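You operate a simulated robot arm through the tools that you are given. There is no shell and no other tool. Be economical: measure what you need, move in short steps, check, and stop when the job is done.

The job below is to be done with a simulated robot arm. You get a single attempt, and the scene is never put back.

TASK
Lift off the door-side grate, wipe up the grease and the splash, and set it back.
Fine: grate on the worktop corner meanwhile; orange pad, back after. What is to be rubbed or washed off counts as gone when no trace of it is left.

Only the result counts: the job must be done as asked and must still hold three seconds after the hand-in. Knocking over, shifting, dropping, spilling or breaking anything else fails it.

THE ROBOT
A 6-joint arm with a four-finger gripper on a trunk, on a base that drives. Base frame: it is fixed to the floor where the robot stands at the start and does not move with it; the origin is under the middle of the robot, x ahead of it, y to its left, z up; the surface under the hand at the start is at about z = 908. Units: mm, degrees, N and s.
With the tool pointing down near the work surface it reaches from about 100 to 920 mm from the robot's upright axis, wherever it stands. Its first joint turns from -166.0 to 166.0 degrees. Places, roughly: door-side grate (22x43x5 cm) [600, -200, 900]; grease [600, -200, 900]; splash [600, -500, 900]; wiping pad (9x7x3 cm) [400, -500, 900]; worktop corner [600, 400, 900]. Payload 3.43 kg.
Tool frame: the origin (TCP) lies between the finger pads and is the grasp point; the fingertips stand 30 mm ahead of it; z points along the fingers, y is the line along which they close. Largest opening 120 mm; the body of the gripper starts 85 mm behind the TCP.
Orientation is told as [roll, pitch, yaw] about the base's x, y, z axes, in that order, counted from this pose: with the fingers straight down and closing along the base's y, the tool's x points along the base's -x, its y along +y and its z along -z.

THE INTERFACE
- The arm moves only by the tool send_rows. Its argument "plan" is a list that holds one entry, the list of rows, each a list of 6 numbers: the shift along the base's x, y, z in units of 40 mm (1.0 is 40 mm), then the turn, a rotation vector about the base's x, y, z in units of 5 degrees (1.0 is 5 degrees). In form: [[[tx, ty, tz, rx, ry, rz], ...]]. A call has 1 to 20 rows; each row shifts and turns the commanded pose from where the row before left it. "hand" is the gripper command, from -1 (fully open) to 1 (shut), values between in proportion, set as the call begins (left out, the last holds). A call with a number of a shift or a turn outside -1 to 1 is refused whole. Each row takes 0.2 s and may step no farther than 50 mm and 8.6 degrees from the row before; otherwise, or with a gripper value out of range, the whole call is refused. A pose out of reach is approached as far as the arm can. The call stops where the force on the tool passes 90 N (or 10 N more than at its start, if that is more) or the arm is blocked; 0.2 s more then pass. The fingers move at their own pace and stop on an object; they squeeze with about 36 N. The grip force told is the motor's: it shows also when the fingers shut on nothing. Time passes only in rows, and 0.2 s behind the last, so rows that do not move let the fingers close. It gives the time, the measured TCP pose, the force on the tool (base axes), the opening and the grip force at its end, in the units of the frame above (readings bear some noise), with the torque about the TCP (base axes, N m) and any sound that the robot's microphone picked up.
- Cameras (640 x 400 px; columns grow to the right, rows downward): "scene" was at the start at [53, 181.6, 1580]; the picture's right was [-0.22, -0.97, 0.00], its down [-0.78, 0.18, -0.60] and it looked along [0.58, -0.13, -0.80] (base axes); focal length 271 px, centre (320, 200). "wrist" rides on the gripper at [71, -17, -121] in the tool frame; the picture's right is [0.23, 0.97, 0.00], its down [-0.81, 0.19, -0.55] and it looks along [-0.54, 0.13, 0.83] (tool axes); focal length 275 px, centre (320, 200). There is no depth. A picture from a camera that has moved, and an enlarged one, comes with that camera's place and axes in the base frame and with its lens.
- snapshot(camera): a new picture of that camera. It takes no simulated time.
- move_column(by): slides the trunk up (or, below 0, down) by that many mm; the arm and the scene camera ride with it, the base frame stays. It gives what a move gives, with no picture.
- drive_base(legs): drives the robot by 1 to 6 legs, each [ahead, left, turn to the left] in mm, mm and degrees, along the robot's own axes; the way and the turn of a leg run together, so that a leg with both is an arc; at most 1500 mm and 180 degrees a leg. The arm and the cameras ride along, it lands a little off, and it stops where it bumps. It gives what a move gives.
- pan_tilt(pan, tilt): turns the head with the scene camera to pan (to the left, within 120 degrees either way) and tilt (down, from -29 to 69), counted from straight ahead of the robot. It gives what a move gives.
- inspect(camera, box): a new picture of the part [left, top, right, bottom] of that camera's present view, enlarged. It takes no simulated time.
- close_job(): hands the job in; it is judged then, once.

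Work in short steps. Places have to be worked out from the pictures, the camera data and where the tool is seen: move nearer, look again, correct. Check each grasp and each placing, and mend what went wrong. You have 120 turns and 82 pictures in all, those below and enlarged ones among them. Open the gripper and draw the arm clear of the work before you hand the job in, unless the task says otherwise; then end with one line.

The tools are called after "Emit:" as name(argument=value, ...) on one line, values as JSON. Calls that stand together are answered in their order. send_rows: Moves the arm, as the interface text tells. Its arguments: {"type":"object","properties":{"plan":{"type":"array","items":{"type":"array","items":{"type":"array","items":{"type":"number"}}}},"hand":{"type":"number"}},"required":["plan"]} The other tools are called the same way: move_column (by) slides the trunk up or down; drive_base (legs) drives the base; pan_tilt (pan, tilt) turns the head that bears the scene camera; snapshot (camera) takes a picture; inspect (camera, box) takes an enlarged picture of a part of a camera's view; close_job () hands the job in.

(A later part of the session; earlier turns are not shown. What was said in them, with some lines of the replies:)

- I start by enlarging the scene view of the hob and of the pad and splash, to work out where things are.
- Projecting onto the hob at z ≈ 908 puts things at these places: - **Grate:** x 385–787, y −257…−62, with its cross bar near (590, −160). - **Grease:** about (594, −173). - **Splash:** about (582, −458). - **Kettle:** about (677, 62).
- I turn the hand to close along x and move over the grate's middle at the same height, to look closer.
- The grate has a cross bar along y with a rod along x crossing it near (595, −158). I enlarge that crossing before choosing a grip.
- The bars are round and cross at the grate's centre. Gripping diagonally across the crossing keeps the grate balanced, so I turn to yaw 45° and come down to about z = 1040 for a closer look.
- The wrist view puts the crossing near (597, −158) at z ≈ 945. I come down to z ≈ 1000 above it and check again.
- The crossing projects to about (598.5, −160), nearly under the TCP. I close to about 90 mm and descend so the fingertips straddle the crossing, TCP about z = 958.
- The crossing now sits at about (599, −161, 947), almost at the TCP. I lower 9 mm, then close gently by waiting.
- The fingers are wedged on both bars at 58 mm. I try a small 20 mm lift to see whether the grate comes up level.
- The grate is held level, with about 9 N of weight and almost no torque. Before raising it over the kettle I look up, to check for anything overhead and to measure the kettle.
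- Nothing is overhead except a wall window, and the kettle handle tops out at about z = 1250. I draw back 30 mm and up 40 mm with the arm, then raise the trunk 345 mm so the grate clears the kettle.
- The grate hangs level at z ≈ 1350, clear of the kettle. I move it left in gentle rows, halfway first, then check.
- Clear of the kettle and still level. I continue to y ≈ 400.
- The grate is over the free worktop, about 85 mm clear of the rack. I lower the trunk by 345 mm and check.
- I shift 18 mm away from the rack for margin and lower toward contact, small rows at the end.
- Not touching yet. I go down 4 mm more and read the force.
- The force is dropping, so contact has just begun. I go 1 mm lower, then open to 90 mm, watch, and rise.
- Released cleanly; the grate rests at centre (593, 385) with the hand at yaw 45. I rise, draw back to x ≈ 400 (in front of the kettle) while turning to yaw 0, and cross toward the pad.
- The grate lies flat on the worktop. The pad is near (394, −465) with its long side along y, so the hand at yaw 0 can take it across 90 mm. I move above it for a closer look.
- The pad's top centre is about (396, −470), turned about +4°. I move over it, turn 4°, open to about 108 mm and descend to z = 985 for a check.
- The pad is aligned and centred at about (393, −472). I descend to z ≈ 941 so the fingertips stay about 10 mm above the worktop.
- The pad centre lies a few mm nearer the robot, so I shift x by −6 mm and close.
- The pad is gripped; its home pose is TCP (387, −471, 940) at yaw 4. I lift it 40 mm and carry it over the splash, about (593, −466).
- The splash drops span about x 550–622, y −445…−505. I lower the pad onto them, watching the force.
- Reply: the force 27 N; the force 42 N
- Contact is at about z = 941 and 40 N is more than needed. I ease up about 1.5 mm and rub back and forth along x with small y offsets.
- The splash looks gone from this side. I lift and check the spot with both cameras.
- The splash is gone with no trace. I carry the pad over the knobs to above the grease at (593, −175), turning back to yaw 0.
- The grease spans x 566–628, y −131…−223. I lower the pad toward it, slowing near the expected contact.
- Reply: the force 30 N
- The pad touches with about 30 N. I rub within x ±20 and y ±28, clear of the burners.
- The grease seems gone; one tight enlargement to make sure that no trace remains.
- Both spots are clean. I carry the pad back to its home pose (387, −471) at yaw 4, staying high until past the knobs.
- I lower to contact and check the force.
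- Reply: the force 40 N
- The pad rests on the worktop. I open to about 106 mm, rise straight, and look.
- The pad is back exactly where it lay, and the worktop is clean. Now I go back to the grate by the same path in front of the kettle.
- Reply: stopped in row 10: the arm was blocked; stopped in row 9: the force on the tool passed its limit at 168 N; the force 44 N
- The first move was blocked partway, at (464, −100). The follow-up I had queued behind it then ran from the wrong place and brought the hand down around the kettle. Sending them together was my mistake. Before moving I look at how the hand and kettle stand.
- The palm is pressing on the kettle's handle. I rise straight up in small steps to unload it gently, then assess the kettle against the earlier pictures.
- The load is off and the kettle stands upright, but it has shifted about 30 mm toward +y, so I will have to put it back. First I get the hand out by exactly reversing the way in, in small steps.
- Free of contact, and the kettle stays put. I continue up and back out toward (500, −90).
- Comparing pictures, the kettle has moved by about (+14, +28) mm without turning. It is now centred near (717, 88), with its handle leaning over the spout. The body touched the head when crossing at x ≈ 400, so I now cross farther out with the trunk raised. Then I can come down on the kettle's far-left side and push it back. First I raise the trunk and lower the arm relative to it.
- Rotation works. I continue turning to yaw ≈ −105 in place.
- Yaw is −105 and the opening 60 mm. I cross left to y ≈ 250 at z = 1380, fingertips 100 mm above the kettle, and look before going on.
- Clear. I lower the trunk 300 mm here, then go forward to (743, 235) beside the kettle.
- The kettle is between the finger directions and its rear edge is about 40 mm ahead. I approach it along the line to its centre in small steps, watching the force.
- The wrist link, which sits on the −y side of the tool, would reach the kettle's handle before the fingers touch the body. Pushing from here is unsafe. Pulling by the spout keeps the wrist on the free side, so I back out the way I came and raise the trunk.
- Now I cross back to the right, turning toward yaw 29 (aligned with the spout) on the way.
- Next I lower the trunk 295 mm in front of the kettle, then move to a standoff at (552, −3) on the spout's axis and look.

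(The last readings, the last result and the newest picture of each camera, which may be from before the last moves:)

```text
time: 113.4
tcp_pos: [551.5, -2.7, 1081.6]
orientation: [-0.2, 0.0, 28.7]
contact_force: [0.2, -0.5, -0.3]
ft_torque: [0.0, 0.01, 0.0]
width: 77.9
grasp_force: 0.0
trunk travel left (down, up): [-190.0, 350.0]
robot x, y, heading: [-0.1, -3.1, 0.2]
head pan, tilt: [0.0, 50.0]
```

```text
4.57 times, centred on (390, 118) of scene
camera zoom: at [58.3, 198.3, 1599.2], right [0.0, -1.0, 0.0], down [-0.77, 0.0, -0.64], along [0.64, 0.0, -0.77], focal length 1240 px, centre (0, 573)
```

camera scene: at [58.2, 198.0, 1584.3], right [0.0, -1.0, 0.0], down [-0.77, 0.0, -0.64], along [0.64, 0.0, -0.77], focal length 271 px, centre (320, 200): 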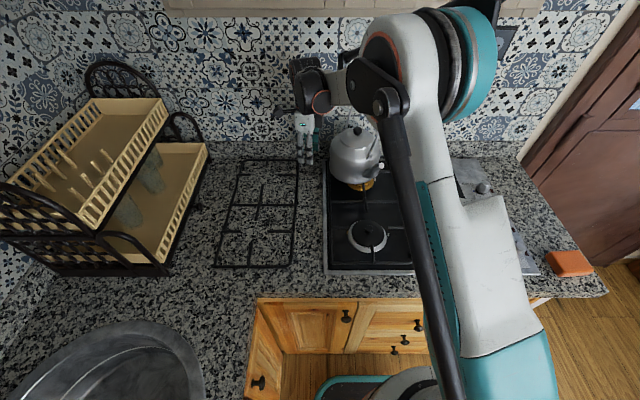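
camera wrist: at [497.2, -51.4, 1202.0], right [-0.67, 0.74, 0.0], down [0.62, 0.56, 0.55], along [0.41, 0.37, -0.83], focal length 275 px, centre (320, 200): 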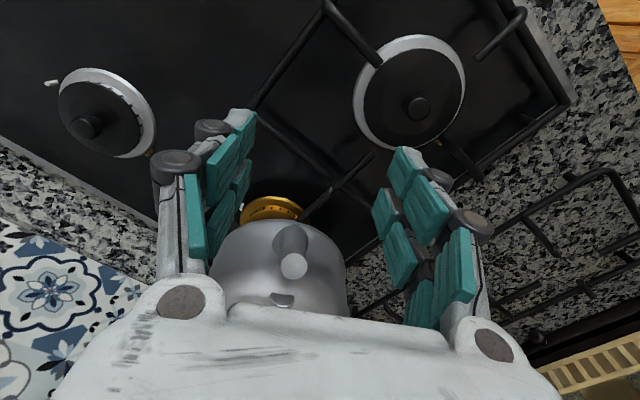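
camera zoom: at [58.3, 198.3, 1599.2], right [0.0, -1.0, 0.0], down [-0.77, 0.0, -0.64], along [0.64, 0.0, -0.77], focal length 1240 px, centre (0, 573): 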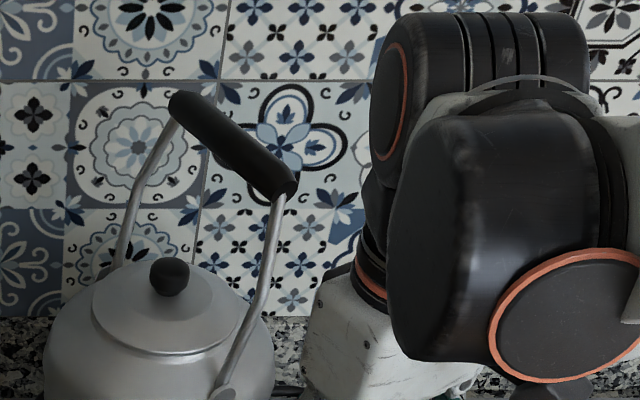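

Two-view measurement puts the spout tip at (613, 29, 1072) and the front end of the handle at (642, 46, 1225), fairly close to where the palm would go. I lean the tool 20°, its top away from the kettle, which gains room. Then I creep toward the spout.

Emit:
send_rows(plan=[[[0, 0, 0, 0.487, -0.873, 0], [0, 0, 0, 0.487, -0.873, 0], [0, 0, 0, 0.487, -0.873, 0], [0, 0, 0, 0.487, -0.873, 0], [0.26, 0.14, -0.06, 0, 0, 0], [0.26, 0.14, -0.06, 0, 0, 0], [0.26, 0.14, -0.06, 0, 0, 0], [0, 0, 0, 0, 0, 0]]])

Emit:
snapshot(camera="wrist")

Emit:
inspect(camera="scene", box=[320, 90, 448, 170])

```text
time: 115.2
tcp_pos: [582.8, 15.6, 1073.9]
orientation: [-0.1, -20.0, 29.0]
contact_force: [0.4, 0.3, 0.4]
ft_torque: [-0.03, 0.0, -0.05]
width: 78.3
grasp_force: 0.0
trunk travel left (down, up): [-190.0, 350.0]
robot x, y, heading: [-0.0, 2.4, -0.1]
head pan, tilt: [0.0, 50.0]
```

```text
19 pictures are left
camera wrist: at [496.8, -52.5, 1164.1], right [-0.66, 0.75, -0.08], down [0.41, 0.45, 0.8], along [0.63, 0.49, -0.6], focal length 275 px, centre (320, 200)
```

wrist: 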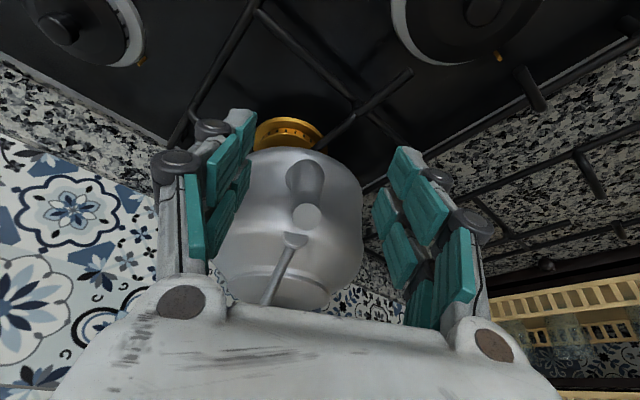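

```text
5.00 times, centred on (384, 130) of scene
camera zoom: at [58.4, 198.1, 1599.2], right [0.0, -1.0, 0.0], down [-0.77, 0.0, -0.64], along [0.64, 0.0, -0.77], focal length 1357 px, centre (0, 550)
```

zoom: 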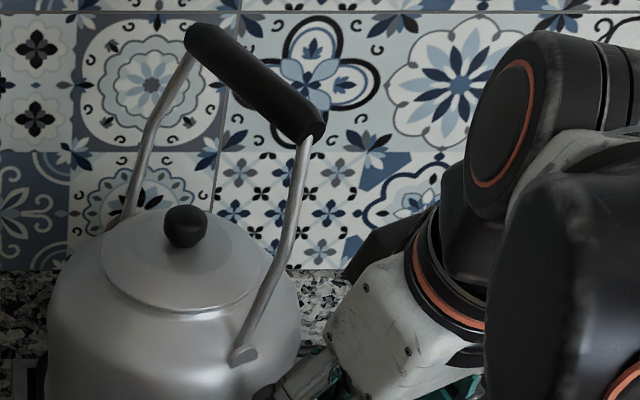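

The spout lies between the fingers with plenty of handle clearance. I advance the last 33 mm with a small sideways correction and check before closing.

Emit:
send_rows(plan=[[[0.25, 0.1, -0.05, 0, 0, 0], [0.25, 0.1, -0.05, 0, 0, 0], [0.25, 0.1, -0.05, 0, 0, 0], [0, 0, 0, 0, 0, 0]]])

Emit:
snapshot(camera="wrist")

```text
time: 116.2
tcp_pos: [612.3, 27.8, 1068.6]
orientation: [0.0, -20.1, 28.9]
contact_force: [-0.8, 0.1, 0.3]
ft_torque: [0.01, -0.01, -0.02]
width: 78.1
grasp_force: 0.1
trunk travel left (down, up): [-190.0, 350.0]
robot x, y, heading: [0.9, 0.1, 0.0]
head pan, tilt: [0.0, 50.0]
```

```text
17 pictures are left
camera wrist: at [526.2, -39.0, 1157.8], right [-0.66, 0.75, -0.08], down [0.41, 0.45, 0.8], along [0.63, 0.49, -0.6], focal length 275 px, centre (320, 200)
```

wrist: 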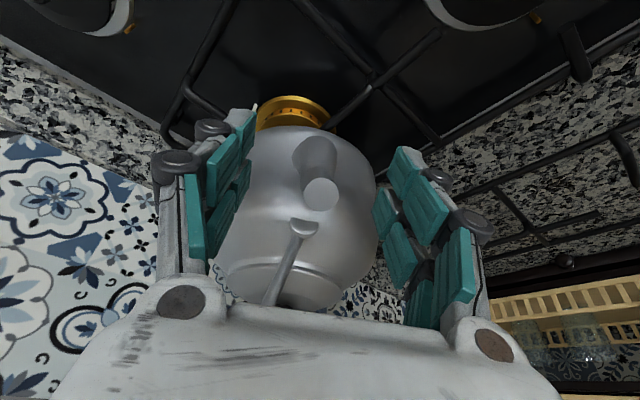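

The spout tip is now at the TCP. I go 5 mm further in and close on it.

Emit:
send_rows(plan=[[[0.11, 0.06, -0.04, 0, 0, 0], [0, 0, 0, 0, 0, 0]]])

Emit:
send_rows(plan=[[[0, 0, 0, 0, 0, 0], [0, 0, 0, 0, 0, 0], [0, 0, 0, 0, 0, 0]]], hand=1)

Emit:
inspect(camera="scene", box=[300, 75, 460, 175])

```text
time: 116.8
tcp_pos: [617.2, 29.6, 1065.4]
orientation: [-0.2, -20.1, 29.0]
contact_force: [-0.3, -0.3, -0.8]
ft_torque: [0.03, 0.02, 0.0]
width: 77.8
grasp_force: 0.1
trunk travel left (down, up): [-190.0, 350.0]
robot x, y, heading: [3.6, 1.5, -0.1]
head pan, tilt: [0.0, 50.0]
```

```text
time: 117.6
tcp_pos: [616.5, 30.0, 1067.6]
orientation: [-0.1, -20.1, 28.9]
contact_force: [-0.3, -0.7, 0.9]
ft_torque: [-0.01, 0.0, -0.01]
width: 21.5
grasp_force: 35.8
trunk travel left (down, up): [-190.0, 350.0]
robot x, y, heading: [0.9, -3.1, 0.1]
head pan, tilt: [0.0, 50.0]
```

```text
4.00 times, centred on (380, 125) of scene
camera zoom: at [57.9, 198.0, 1599.3], right [0.0, -1.0, 0.0], down [-0.77, 0.0, -0.64], along [0.64, 0.0, -0.77], focal length 1086 px, centre (80, 500)
```

zoom: 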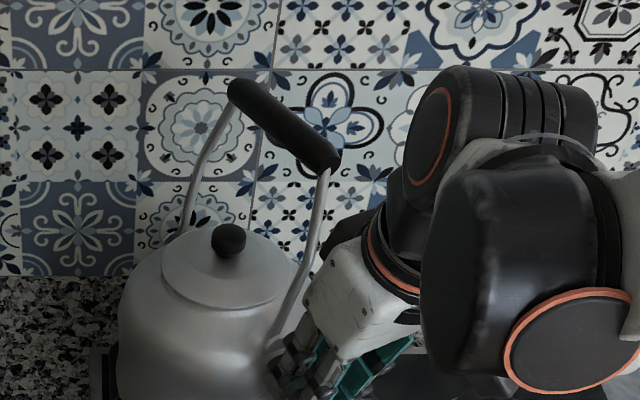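

I have the spout at 21.5 mm with no side load. The lid knob must go from (229, 238) to about (268, 252) in this view. I drag half of (−14, −28) mm and check.

Emit:
send_rows(plan=[[[-0.06, -0.12, 0, 0, 0, 0], [-0.06, -0.12, 0, 0, 0, 0], [-0.06, -0.12, 0, 0, 0, 0], [0, 0, 0, 0, 0, 0]]])

Emit:
inspect(camera="scene", box=[300, 75, 460, 175])

```text
time: 118.6
tcp_pos: [609.7, 15.1, 1066.8]
orientation: [0.0, -20.1, 28.9]
contact_force: [3.3, 4.4, 15.5]
ft_torque: [0.59, -0.96, 0.11]
width: 21.5
grasp_force: 36.0
trunk travel left (down, up): [-190.0, 350.0]
robot x, y, heading: [2.6, 1.7, 0.2]
head pan, tilt: [0.0, 50.0]
```

```text
4.00 times, centred on (380, 125) of scene
camera zoom: at [57.4, 198.6, 1599.3], right [0.0, -1.0, 0.0], down [-0.77, 0.0, -0.64], along [0.64, 0.0, -0.77], focal length 1086 px, centre (80, 500)
```

zoom: 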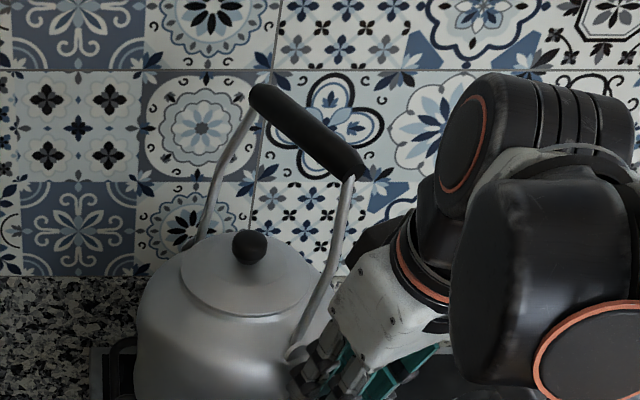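

It moves with the hand without turning. I drag the second half.

Emit:
send_rows(plan=[[[-0.06, -0.12, 0, 0, 0, 0], [-0.06, -0.12, 0, 0, 0, 0], [-0.06, -0.11, 0, 0, 0, 0], [0, 0, 0, 0, 0, 0]]])

Emit:
inspect(camera="scene", box=[300, 75, 460, 175])

```text
time: 119.6
tcp_pos: [601.5, 1.2, 1065.8]
orientation: [0.0, -20.1, 28.9]
contact_force: [3.6, 3.8, 10.9]
ft_torque: [0.52, -0.66, 0.16]
width: 21.4
grasp_force: 35.7
trunk travel left (down, up): [-190.0, 350.0]
robot x, y, heading: [-0.1, -2.1, 0.1]
head pan, tilt: [0.0, 50.0]
```

```text
4.00 times, centred on (380, 125) of scene
camera zoom: at [57.6, 198.5, 1599.2], right [0.0, -1.0, 0.0], down [-0.77, 0.0, -0.64], along [0.64, 0.0, -0.77], focal length 1086 px, centre (80, 500)
```

zoom: 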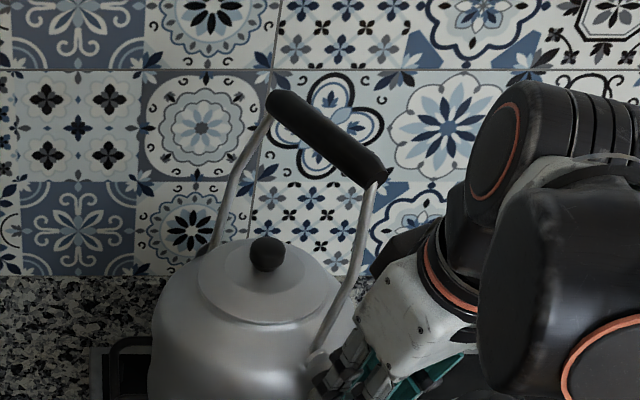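

The knob is at (266, 254) against the target (268, 252). I open and check after the release.

Emit:
send_rows(plan=[[[0, 0, 0, 0, 0, 0], [0, 0, 0, 0, 0, 0], [0, 0, 0, 0, 0, 0]]], hand=-0.4)

Emit:
inspect(camera="scene", box=[300, 75, 460, 175])

```text
time: 120.4
tcp_pos: [602.5, 0.8, 1066.1]
orientation: [-0.1, -20.0, 28.9]
contact_force: [0.1, -0.1, 0.6]
ft_torque: [-0.01, 0.0, -0.02]
width: 84.0
grasp_force: 0.1
trunk travel left (down, up): [-190.0, 350.0]
robot x, y, heading: [0.1, -4.4, -0.0]
head pan, tilt: [0.0, 50.0]
```

```text
4.00 times, centred on (380, 125) of scene
camera zoom: at [58.2, 197.9, 1599.2], right [0.0, -1.0, 0.0], down [-0.77, 0.0, -0.64], along [0.64, 0.0, -0.77], focal length 1086 px, centre (80, 500)
```

zoom: 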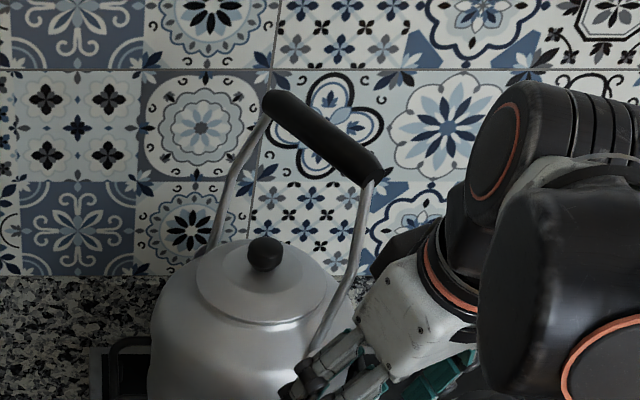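

Released, and the kettle stands. I back out along the spout's axis, straighten the tool, and bring the trunk back to its reference height for an exact comparison.

Emit:
send_rows(plan=[[[-0.25, -0.14, 0.05, 0, 0, 0], [-0.4, -0.25, 0.1, 0, 0, 0], [-0.6, -0.35, 0.1, 0, 0, 0], [-0.3, -0.7, 0.2, 0, 0, 0], [0, -0.8, 0.2, 0, 0, 0], [0, 0, 0.2, -0.487, 0.873, 0], [0, 0, 0.2, -0.487, 0.873, 0], [0, 0, 0.1, -0.487, 0.873, 0], [0, 0, 0, -0.487, 0.873, 0], [0, 0, 0, 0, 0, 0]]])

Emit:
move_column(by=-15)

Emit:
inspect(camera="scene", box=[320, 120, 540, 257])

```text
time: 122.6
tcp_pos: [540.4, -88.7, 1112.2]
orientation: [-0.1, 0.0, 28.9]
contact_force: [1.0, 1.1, 0.2]
ft_torque: [-0.03, 0.0, -0.01]
width: 83.7
grasp_force: 0.2
trunk travel left (down, up): [-190.0, 350.0]
robot x, y, heading: [0.8, -1.6, 0.0]
head pan, tilt: [0.0, 50.0]
```

```text
time: 123.2
tcp_pos: [541.3, -89.3, 1097.6]
orientation: [-0.2, -0.1, 28.9]
contact_force: [-0.1, -0.4, -0.5]
ft_torque: [0.0, 0.0, 0.01]
width: 84.4
grasp_force: 0.0
trunk travel left (down, up): [-175.0, 365.0]
robot x, y, heading: [0.9, -2.9, -0.0]
head pan, tilt: [0.0, 50.0]
```

```text
2.91 times, centred on (430, 188) of scene
camera zoom: at [58.0, 198.0, 1584.2], right [0.0, -1.0, 0.0], down [-0.77, 0.0, -0.64], along [0.64, 0.0, -0.77], focal length 789 px, centre (0, 234)
```

zoom: 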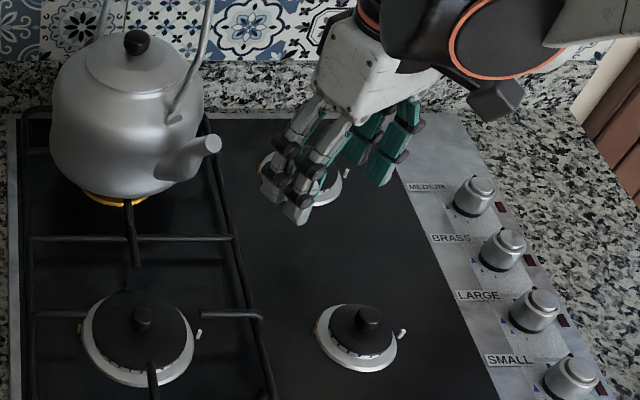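

The kettle matches its reference picture within about 2 px (roughly 2 mm). Now I go for the grate: trunk up first, one step at a time.

Emit:
move_column(by=290)

```text
time: 126.2
tcp_pos: [539.9, -88.5, 1386.0]
orientation: [-0.3, 0.0, 28.8]
contact_force: [-0.6, -0.6, -0.1]
ft_torque: [0.02, -0.02, 0.0]
width: 84.1
grasp_force: 0.0
trunk travel left (down, up): [-465.0, 75.0]
robot x, y, heading: [1.1, 0.6, 0.0]
head pan, tilt: [0.0, 50.0]
```

Raised to z = 1386, clear above the kettle. I cross left to the grate's position while turning to yaw 45.

Emit:
send_rows(plan=[[[0.3, 0.3, 0, 0, 0, 0], [0.3, 0.6, 0, 0, 0, 0], [0.1, 0.8, 0, 0, 0, 0], [0, 0.9, 0, 0, 0, 0], [0, 0.9, 0, 0, 0, 0], [0, 0.9, 0, 0, 0, 0], [0, 0.9, 0, 0, 0, 0], [0, 0.9, 0, 0, 0, 0], [0, 0.9, 0, 0, 0, 1], [0, 0.9, 0, 0, 0, 1], [0.2, 0.9, 0, 0, 0, 1], [0.2, 0.9, 0, 0, 0, 0.23], [0.2, 0.9, 0, 0, 0, 0], [0, 0.8, 0, 0, 0, 0], [0, 0.35, 0, 0, 0, 0], [0, 0, 0, 0, 0, 0]]], hand=-0.5)

```text
time: 129.6
tcp_pos: [592.3, 386.3, 1387.5]
orientation: [-0.1, -0.1, 45.1]
contact_force: [0.4, -0.3, 0.4]
ft_torque: [0.01, -0.01, 0.01]
width: 90.1
grasp_force: 0.0
trunk travel left (down, up): [-465.0, 75.0]
robot x, y, heading: [0.3, -1.9, 0.0]
head pan, tilt: [0.0, 50.0]
```

Over the grate at (592, 386), yaw 45. I lower the trunk back to its reference level.

Emit:
move_column(by=-290)

Emit:
send_rows(plan=[[[0, 0, -0.8, 0, 0, 0], [0, 0, -0.8, 0, 0, 0], [0.02, -0.02, -0.8, 0, 0, 0], [0, 0, 0, 0, 0, 0]]])

Emit:
snapshot(camera="wrist")

```text
time: 132.5
tcp_pos: [592.2, 386.9, 1097.9]
orientation: [-0.2, 0.0, 45.2]
contact_force: [1.0, -0.6, 0.9]
ft_torque: [-0.01, 0.01, 0.0]
width: 89.9
grasp_force: 0.0
trunk travel left (down, up): [-175.0, 365.0]
robot x, y, heading: [-2.7, 1.4, -0.0]
head pan, tilt: [0.0, 50.0]
```

```text
time: 133.5
tcp_pos: [592.9, 385.5, 1002.9]
orientation: [-0.2, 0.0, 45.1]
contact_force: [0.2, -0.3, -0.5]
ft_torque: [-0.02, 0.0, 0.0]
width: 90.0
grasp_force: 0.0
trunk travel left (down, up): [-175.0, 365.0]
robot x, y, heading: [-2.8, -0.0, 0.2]
head pan, tilt: [0.0, 50.0]
```

```text
11 pictures are left
camera wrist: at [554.8, 322.7, 1123.0], right [-0.85, 0.52, 0.0], down [0.44, 0.71, 0.55], along [0.29, 0.47, -0.83], focal length 275 px, centre (320, 200)
```

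wrist: 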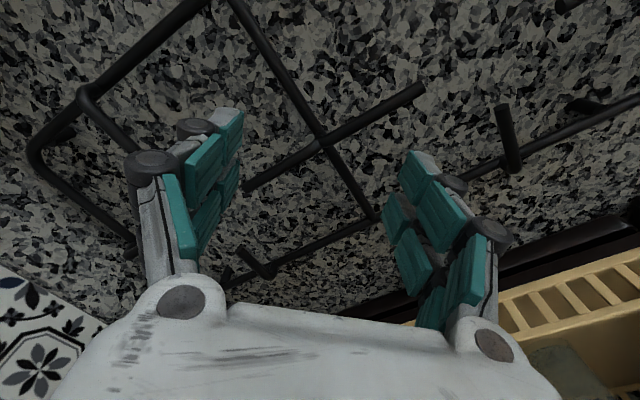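

Aligned over the crossing. I descend to z = 941, the release height, and close on it.

Emit:
send_rows(plan=[[[0, 0, -0.5, 0, 0, 0], [0, 0, -0.5, 0, 0, 0], [0, 0, -0.4, 0, 0, 0], [0, 0, -0.14, 0, 0, 0], [0, 0, 0, 0, 0, 0]]])

Emit:
send_rows(plan=[[[0, 0, 0, 0, 0, 0], [0, 0, 0, 0, 0, 0], [0, 0, 0, 0, 0, 0], [0, 0, 0, 0, 0, 0]]], hand=1)

```text
time: 134.7
tcp_pos: [592.8, 384.7, 939.7]
orientation: [-0.3, 0.0, 45.1]
contact_force: [-0.6, 0.3, -0.5]
ft_torque: [0.04, 0.0, -0.01]
width: 90.1
grasp_force: 0.0
trunk travel left (down, up): [-175.0, 365.0]
robot x, y, heading: [2.8, -1.1, 0.3]
head pan, tilt: [0.0, 50.0]
```

```text
time: 135.7
tcp_pos: [593.6, 384.6, 941.5]
orientation: [-0.2, -0.2, 45.0]
contact_force: [5.5, 0.6, 9.1]
ft_torque: [-0.19, -0.18, 0.07]
width: 58.5
grasp_force: 35.7
trunk travel left (down, up): [-175.0, 365.0]
robot x, y, heading: [0.5, 2.1, -0.2]
head pan, tilt: [0.0, 50.0]
```

The same 58.5 mm grip as before. I lift 65 mm with the arm and check the load.

Emit:
send_rows(plan=[[[0, 0, 0.25, 0, 0, 0], [0, 0, 0.3, 0, 0, 0], [0, 0, 0.5, 0, 0, 0], [0, 0, 0.6, 0, 0, 0], [0, 0, 0, 0, 0, 0]]])

```text
time: 136.9
tcp_pos: [593.0, 385.4, 1005.9]
orientation: [-0.2, 0.0, 45.2]
contact_force: [-0.5, -0.9, -9.3]
ft_torque: [0.11, -0.03, 0.03]
width: 58.3
grasp_force: 36.5
trunk travel left (down, up): [-175.0, 365.0]
robot x, y, heading: [2.6, -2.3, -0.0]
head pan, tilt: [0.0, 50.0]
```

The full weight is held level. I raise the trunk 345 mm.

Emit:
move_column(by=345)

```text
time: 140.2
tcp_pos: [591.6, 385.1, 1350.7]
orientation: [-0.3, 0.0, 45.1]
contact_force: [-0.3, 0.0, -9.3]
ft_torque: [0.04, 0.02, -0.03]
width: 58.1
grasp_force: 36.2
trunk travel left (down, up): [-520.0, 20.0]
robot x, y, heading: [-0.1, 0.3, 0.2]
head pan, tilt: [0.0, 50.0]
```

Clear above the kettle at the height used before. I cross right to y = −160 at x ≈ 570.

Emit:
send_rows(plan=[[[-0.2, -0.3, 0, 0, 0, 0], [-0.2, -0.6, 0, 0, 0, 0], [-0.2, -0.7, 0, 0, 0, 0], [0, -0.8, 0, 0, 0, 0], [0, -0.8, 0, 0, 0, 0], [0, -0.8, 0, 0, 0, 0], [0, -0.8, 0, 0, 0, 0], [0, -0.8, 0, 0, 0, 0], [0, -0.8, 0, 0, 0, 0], [0, -0.8, 0, 0, 0, 0], [0, -0.8, 0, 0, 0, 0], [0, -0.8, 0, 0, 0, 0], [0, -0.8, 0, 0, 0, 0], [0, -0.8, 0, 0, 0, 0], [0, -0.8, 0, 0, 0, 0], [0, -0.8, 0, 0, 0, 0], [0, -0.8, 0, 0, 0, 0], [0, -0.6, 0, 0, 0, 0], [0, -0.23, 0, 0, 0, 0], [0, 0, 0, 0, 0, 0]]])

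```text
time: 144.4
tcp_pos: [568.0, -160.3, 1349.5]
orientation: [-0.1, 0.0, 45.1]
contact_force: [0.3, -0.1, -9.4]
ft_torque: [0.08, 0.0, -0.03]
width: 58.3
grasp_force: 36.6
trunk travel left (down, up): [-520.0, 20.0]
robot x, y, heading: [-3.4, -1.4, 0.2]
head pan, tilt: [0.0, 50.0]
```

Now I lower the trunk 345 mm, the reverse of the lift-off path, and look.

Emit:
move_column(by=-345)

Emit:
send_rows(plan=[[[0.2, 0, 0, 0, 0, 0], [0.3, 0, -0.2, 0, 0, 0], [0.29, 0, -0.3, 0, 0, 0], [0, 0, -0.4, 0, 0, 0], [0, 0, 0, 0, 0, 0]]])

Emit:
snapshot(camera="wrist")

Emit:
inspect(camera="scene", box=[320, 120, 540, 257])

```text
time: 147.8
tcp_pos: [568.5, -160.4, 1006.6]
orientation: [-0.1, 0.0, 45.1]
contact_force: [0.9, 0.2, -9.4]
ft_torque: [0.06, -0.01, -0.02]
width: 58.2
grasp_force: 35.2
trunk travel left (down, up): [-175.0, 365.0]
robot x, y, heading: [-0.8, 0.7, -0.2]
head pan, tilt: [0.0, 50.0]
```

```text
time: 149.0
tcp_pos: [600.5, -158.9, 970.7]
orientation: [-0.1, 0.0, 45.1]
contact_force: [0.4, -0.5, -8.9]
ft_torque: [0.07, -0.04, 0.01]
width: 58.3
grasp_force: 36.1
trunk travel left (down, up): [-175.0, 365.0]
robot x, y, heading: [0.4, -0.2, -0.0]
head pan, tilt: [0.0, 50.0]
```

```text
10 pictures are left
camera wrist: at [562.6, -222.4, 1091.7], right [-0.85, 0.52, 0.0], down [0.44, 0.71, 0.55], along [0.29, 0.47, -0.83], focal length 275 px, centre (320, 200)
```

wrist: 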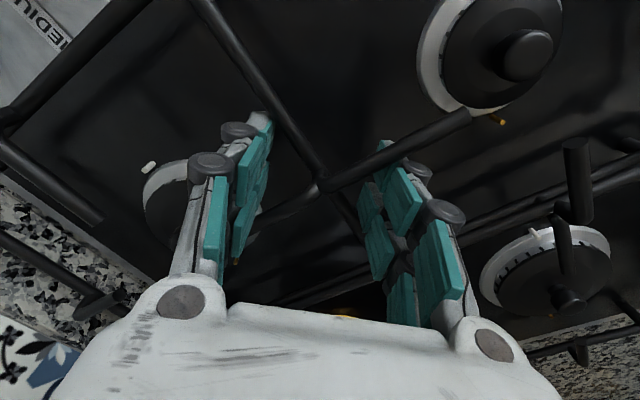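

```text
2.91 times, centred on (430, 188) of scene
camera zoom: at [58.9, 197.7, 1584.3], right [0.0, -1.0, 0.0], down [-0.77, 0.0, -0.64], along [0.64, 0.0, -0.77], focal length 789 px, centre (0, 234)
```

zoom: 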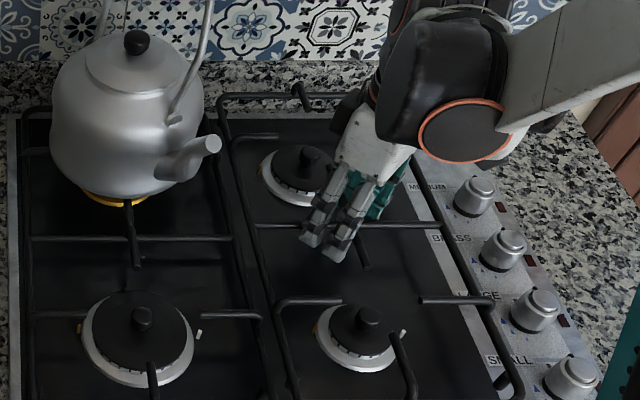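

This view matches the lift-off picture almost exactly. I lower to just above the seat, then in fine steps.

Emit:
send_rows(plan=[[[-0.01, 0, -0.3, 0, 0, 0], [0, 0, -0.16, 0, 0, 0], [0, 0, 0, 0, 0, 0]]])

Emit:
send_rows(plan=[[[0, 0, -0.05, 0, 0, 0], [0, 0, 0, 0, 0, 0]]])

```text
time: 149.8
tcp_pos: [600.6, -159.9, 951.0]
orientation: [-0.1, 0.0, 45.1]
contact_force: [-0.8, -1.1, -9.9]
ft_torque: [0.06, -0.01, -0.01]
width: 58.2
grasp_force: 35.7
trunk travel left (down, up): [-175.0, 365.0]
robot x, y, heading: [3.0, 4.7, -0.1]
head pan, tilt: [0.0, 50.0]
```

```text
time: 150.4
tcp_pos: [599.0, -160.7, 950.1]
orientation: [-0.1, 0.0, 45.2]
contact_force: [0.1, 0.8, -8.8]
ft_torque: [0.07, 0.0, -0.02]
width: 58.3
grasp_force: 36.0
trunk travel left (down, up): [-175.0, 365.0]
robot x, y, heading: [-1.7, 2.0, -0.1]
head pan, tilt: [0.0, 50.0]
```

Emit:
send_rows(plan=[[[0, 0, -0.05, 0, 0, 0], [0, 0, 0, 0, 0, 0]]])

Emit:
send_rows(plan=[[[0, 0, -0.04, 0, 0, 0], [0, 0, 0, 0, 0, 0]]])

```text
time: 151.0
tcp_pos: [599.6, -159.6, 948.9]
orientation: [-0.2, -0.1, 45.1]
contact_force: [8.6, -3.5, 18.5]
ft_torque: [0.13, -0.27, 0.01]
width: 58.4
grasp_force: 36.0
trunk travel left (down, up): [-175.0, 365.0]
robot x, y, heading: [3.7, -0.8, 0.2]
head pan, tilt: [0.0, 50.0]
```

```text
time: 151.6
tcp_pos: [599.1, -160.0, 946.9]
orientation: [-0.3, -0.1, 45.2]
contact_force: [18.6, -7.5, 35.9]
ft_torque: [-0.37, -0.41, 0.27]
width: 59.1
grasp_force: 35.7
trunk travel left (down, up): [-175.0, 365.0]
robot x, y, heading: [1.2, -1.1, -0.1]
head pan, tilt: [0.0, 50.0]
```

The grate is seated, in contact at z ≈ 949 just as at the lift-off. I ease up 2 mm and open to 90 mm.

Emit:
send_rows(plan=[[[0, 0, 0.05, 0, 0, 0], [0, 0, 0, 0, 0, 0]]])

Emit:
send_rows(plan=[[[0, 0, 0, 0, 0, 0], [0, 0, 0, 0, 0, 0], [0, 0, 0, 0, 0, 0]]], hand=-0.5)

Emit:
send_rows(plan=[[[0, 0, 0.4, 0, 0, 0], [0, 0, 0.6, 0, 0, 0], [0, 0, 0.9, 0, 0, 0], [0, 0, 1, 0, 0, 0], [0, 0, 1, 0, 0, 0], [0, 0, 0, 0, 0, 0]]])

Emit:
snapshot(camera="wrist")

```text
time: 152.2
tcp_pos: [598.4, -159.7, 946.8]
orientation: [0.0, 0.0, 45.0]
contact_force: [6.1, -1.4, 3.0]
ft_torque: [-0.08, -0.23, 0.39]
width: 58.8
grasp_force: 36.3
trunk travel left (down, up): [-175.0, 365.0]
robot x, y, heading: [-1.3, 2.5, 0.3]
head pan, tilt: [0.0, 50.0]
```

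```text
time: 153.0
tcp_pos: [598.3, -160.4, 947.2]
orientation: [-0.1, 0.1, 45.0]
contact_force: [-0.7, 0.9, -0.8]
ft_torque: [-0.01, -0.01, 0.04]
width: 89.9
grasp_force: 0.1
trunk travel left (down, up): [-175.0, 365.0]
robot x, y, heading: [0.7, 0.8, 0.0]
head pan, tilt: [0.0, 50.0]
```

```text
time: 154.4
tcp_pos: [599.0, -161.6, 1106.6]
orientation: [-0.2, 0.0, 45.2]
contact_force: [0.3, -0.9, -0.8]
ft_torque: [-0.01, -0.03, 0.04]
width: 90.0
grasp_force: 0.1
trunk travel left (down, up): [-175.0, 365.0]
robot x, y, heading: [-1.4, -0.6, -0.3]
head pan, tilt: [0.0, 50.0]
```

```text
8 pictures are left
camera wrist: at [560.4, -221.8, 1226.9], right [-0.85, 0.52, 0.0], down [0.44, 0.71, 0.55], along [0.29, 0.47, -0.83], focal length 275 px, centre (320, 200)
```

wrist: 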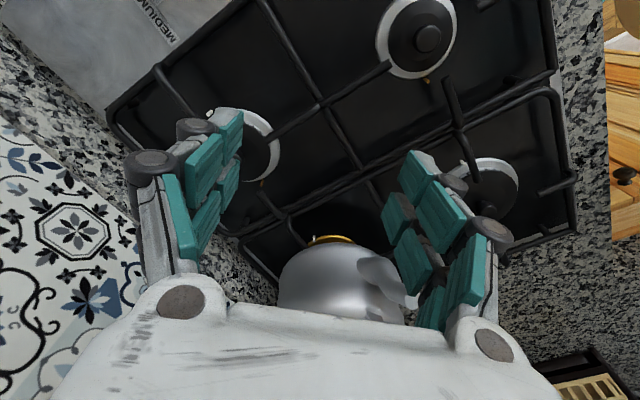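

The grate is back on the hob. I draw the arm clear to the start region and open fully. Then I set the head as at the start for a before/after comparison.

Emit:
send_rows(plan=[[[0, -0.2, 0.9, 0, 0, -1], [-0.4, -0.4, 0.5, 0, 0, -1], [-0.5, -0.5, 0, 0, 0, -1], [-0.5, -0.5, 0, 0, 0, -1], [-0.5, -0.5, 0, 0, 0, -1], [-0.5, -0.5, 0, 0, 0, -1], [-0.5, -0.5, 0, 0, 0, -1], [-0.3, -0.3, 0, 0, 0, -1], [0, -0.2, 0, 0, 0, -1], [0, 0, 0, 0, 0, 0]]], hand=-1)

Emit:
pan_tilt(pan=-12.9, tilt=53.2)

Emit:
inspect(camera="scene", box=[260, 100, 540, 275])

Emit:
snapshot(camera="scene")

```text
time: 156.6
tcp_pos: [472.5, -304.5, 1161.3]
orientation: [-0.2, 0.0, 0.0]
contact_force: [0.2, -0.3, -0.4]
ft_torque: [0.01, -0.02, 0.01]
width: 120.1
grasp_force: 0.1
trunk travel left (down, up): [-175.0, 365.0]
robot x, y, heading: [1.4, -1.8, 0.2]
head pan, tilt: [0.0, 50.0]
```

```text
time: 157.4
tcp_pos: [472.1, -305.7, 1160.4]
orientation: [-0.2, 0.0, 0.1]
contact_force: [-0.2, 0.3, 0.4]
ft_torque: [0.02, 0.04, 0.01]
width: 119.9
grasp_force: 0.0
trunk travel left (down, up): [-175.0, 365.0]
robot x, y, heading: [-2.2, -1.3, 0.0]
head pan, tilt: [-12.9, 53.2]
```

```text
2.29 times, centred on (400, 188) of scene
camera zoom: at [53.2, 181.4, 1580.1], right [-0.22, -0.97, 0.0], down [-0.78, 0.18, -0.6], along [0.58, -0.13, -0.8], focal length 620 px, centre (137, 229)
```

zoom: 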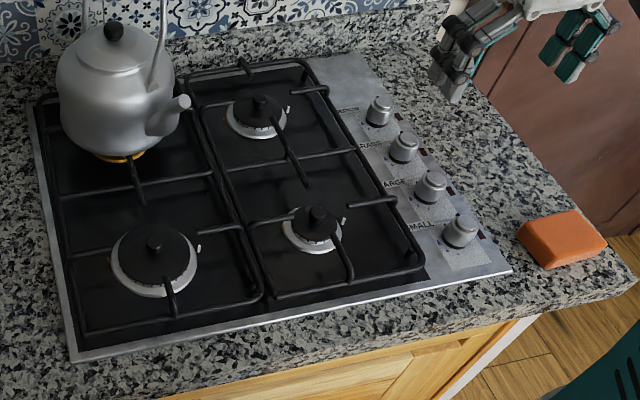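

```text
6 pictures are left
camera scene: at [53.2, 181.4, 1580.1], right [-0.22, -0.97, 0.0], down [-0.78, 0.18, -0.6], along [0.58, -0.13, -0.8], focal length 271 px, centre (320, 200)
```

scene: 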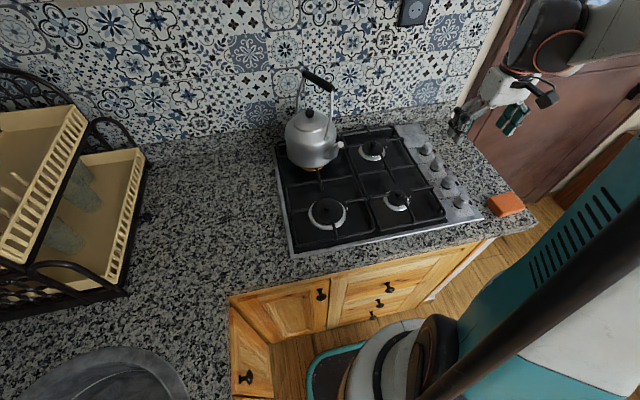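

Everything matches the starting picture: the grate is seated, the grease and splash are gone, and the pad is home. The kettle is within 2–3 mm of its old place, and another correction would risk more than it would gain. I hand the job in.

Emit:
close_job()

```text
The job is handed in.
```

The door-side grate is back on the hob, the grease and splash are wiped off with no trace left, and the orange pad is back where it was. On the way I knocked the kettle about 30 mm out of place, and I moved it back to within 2–3 mm, judged from the pictures.
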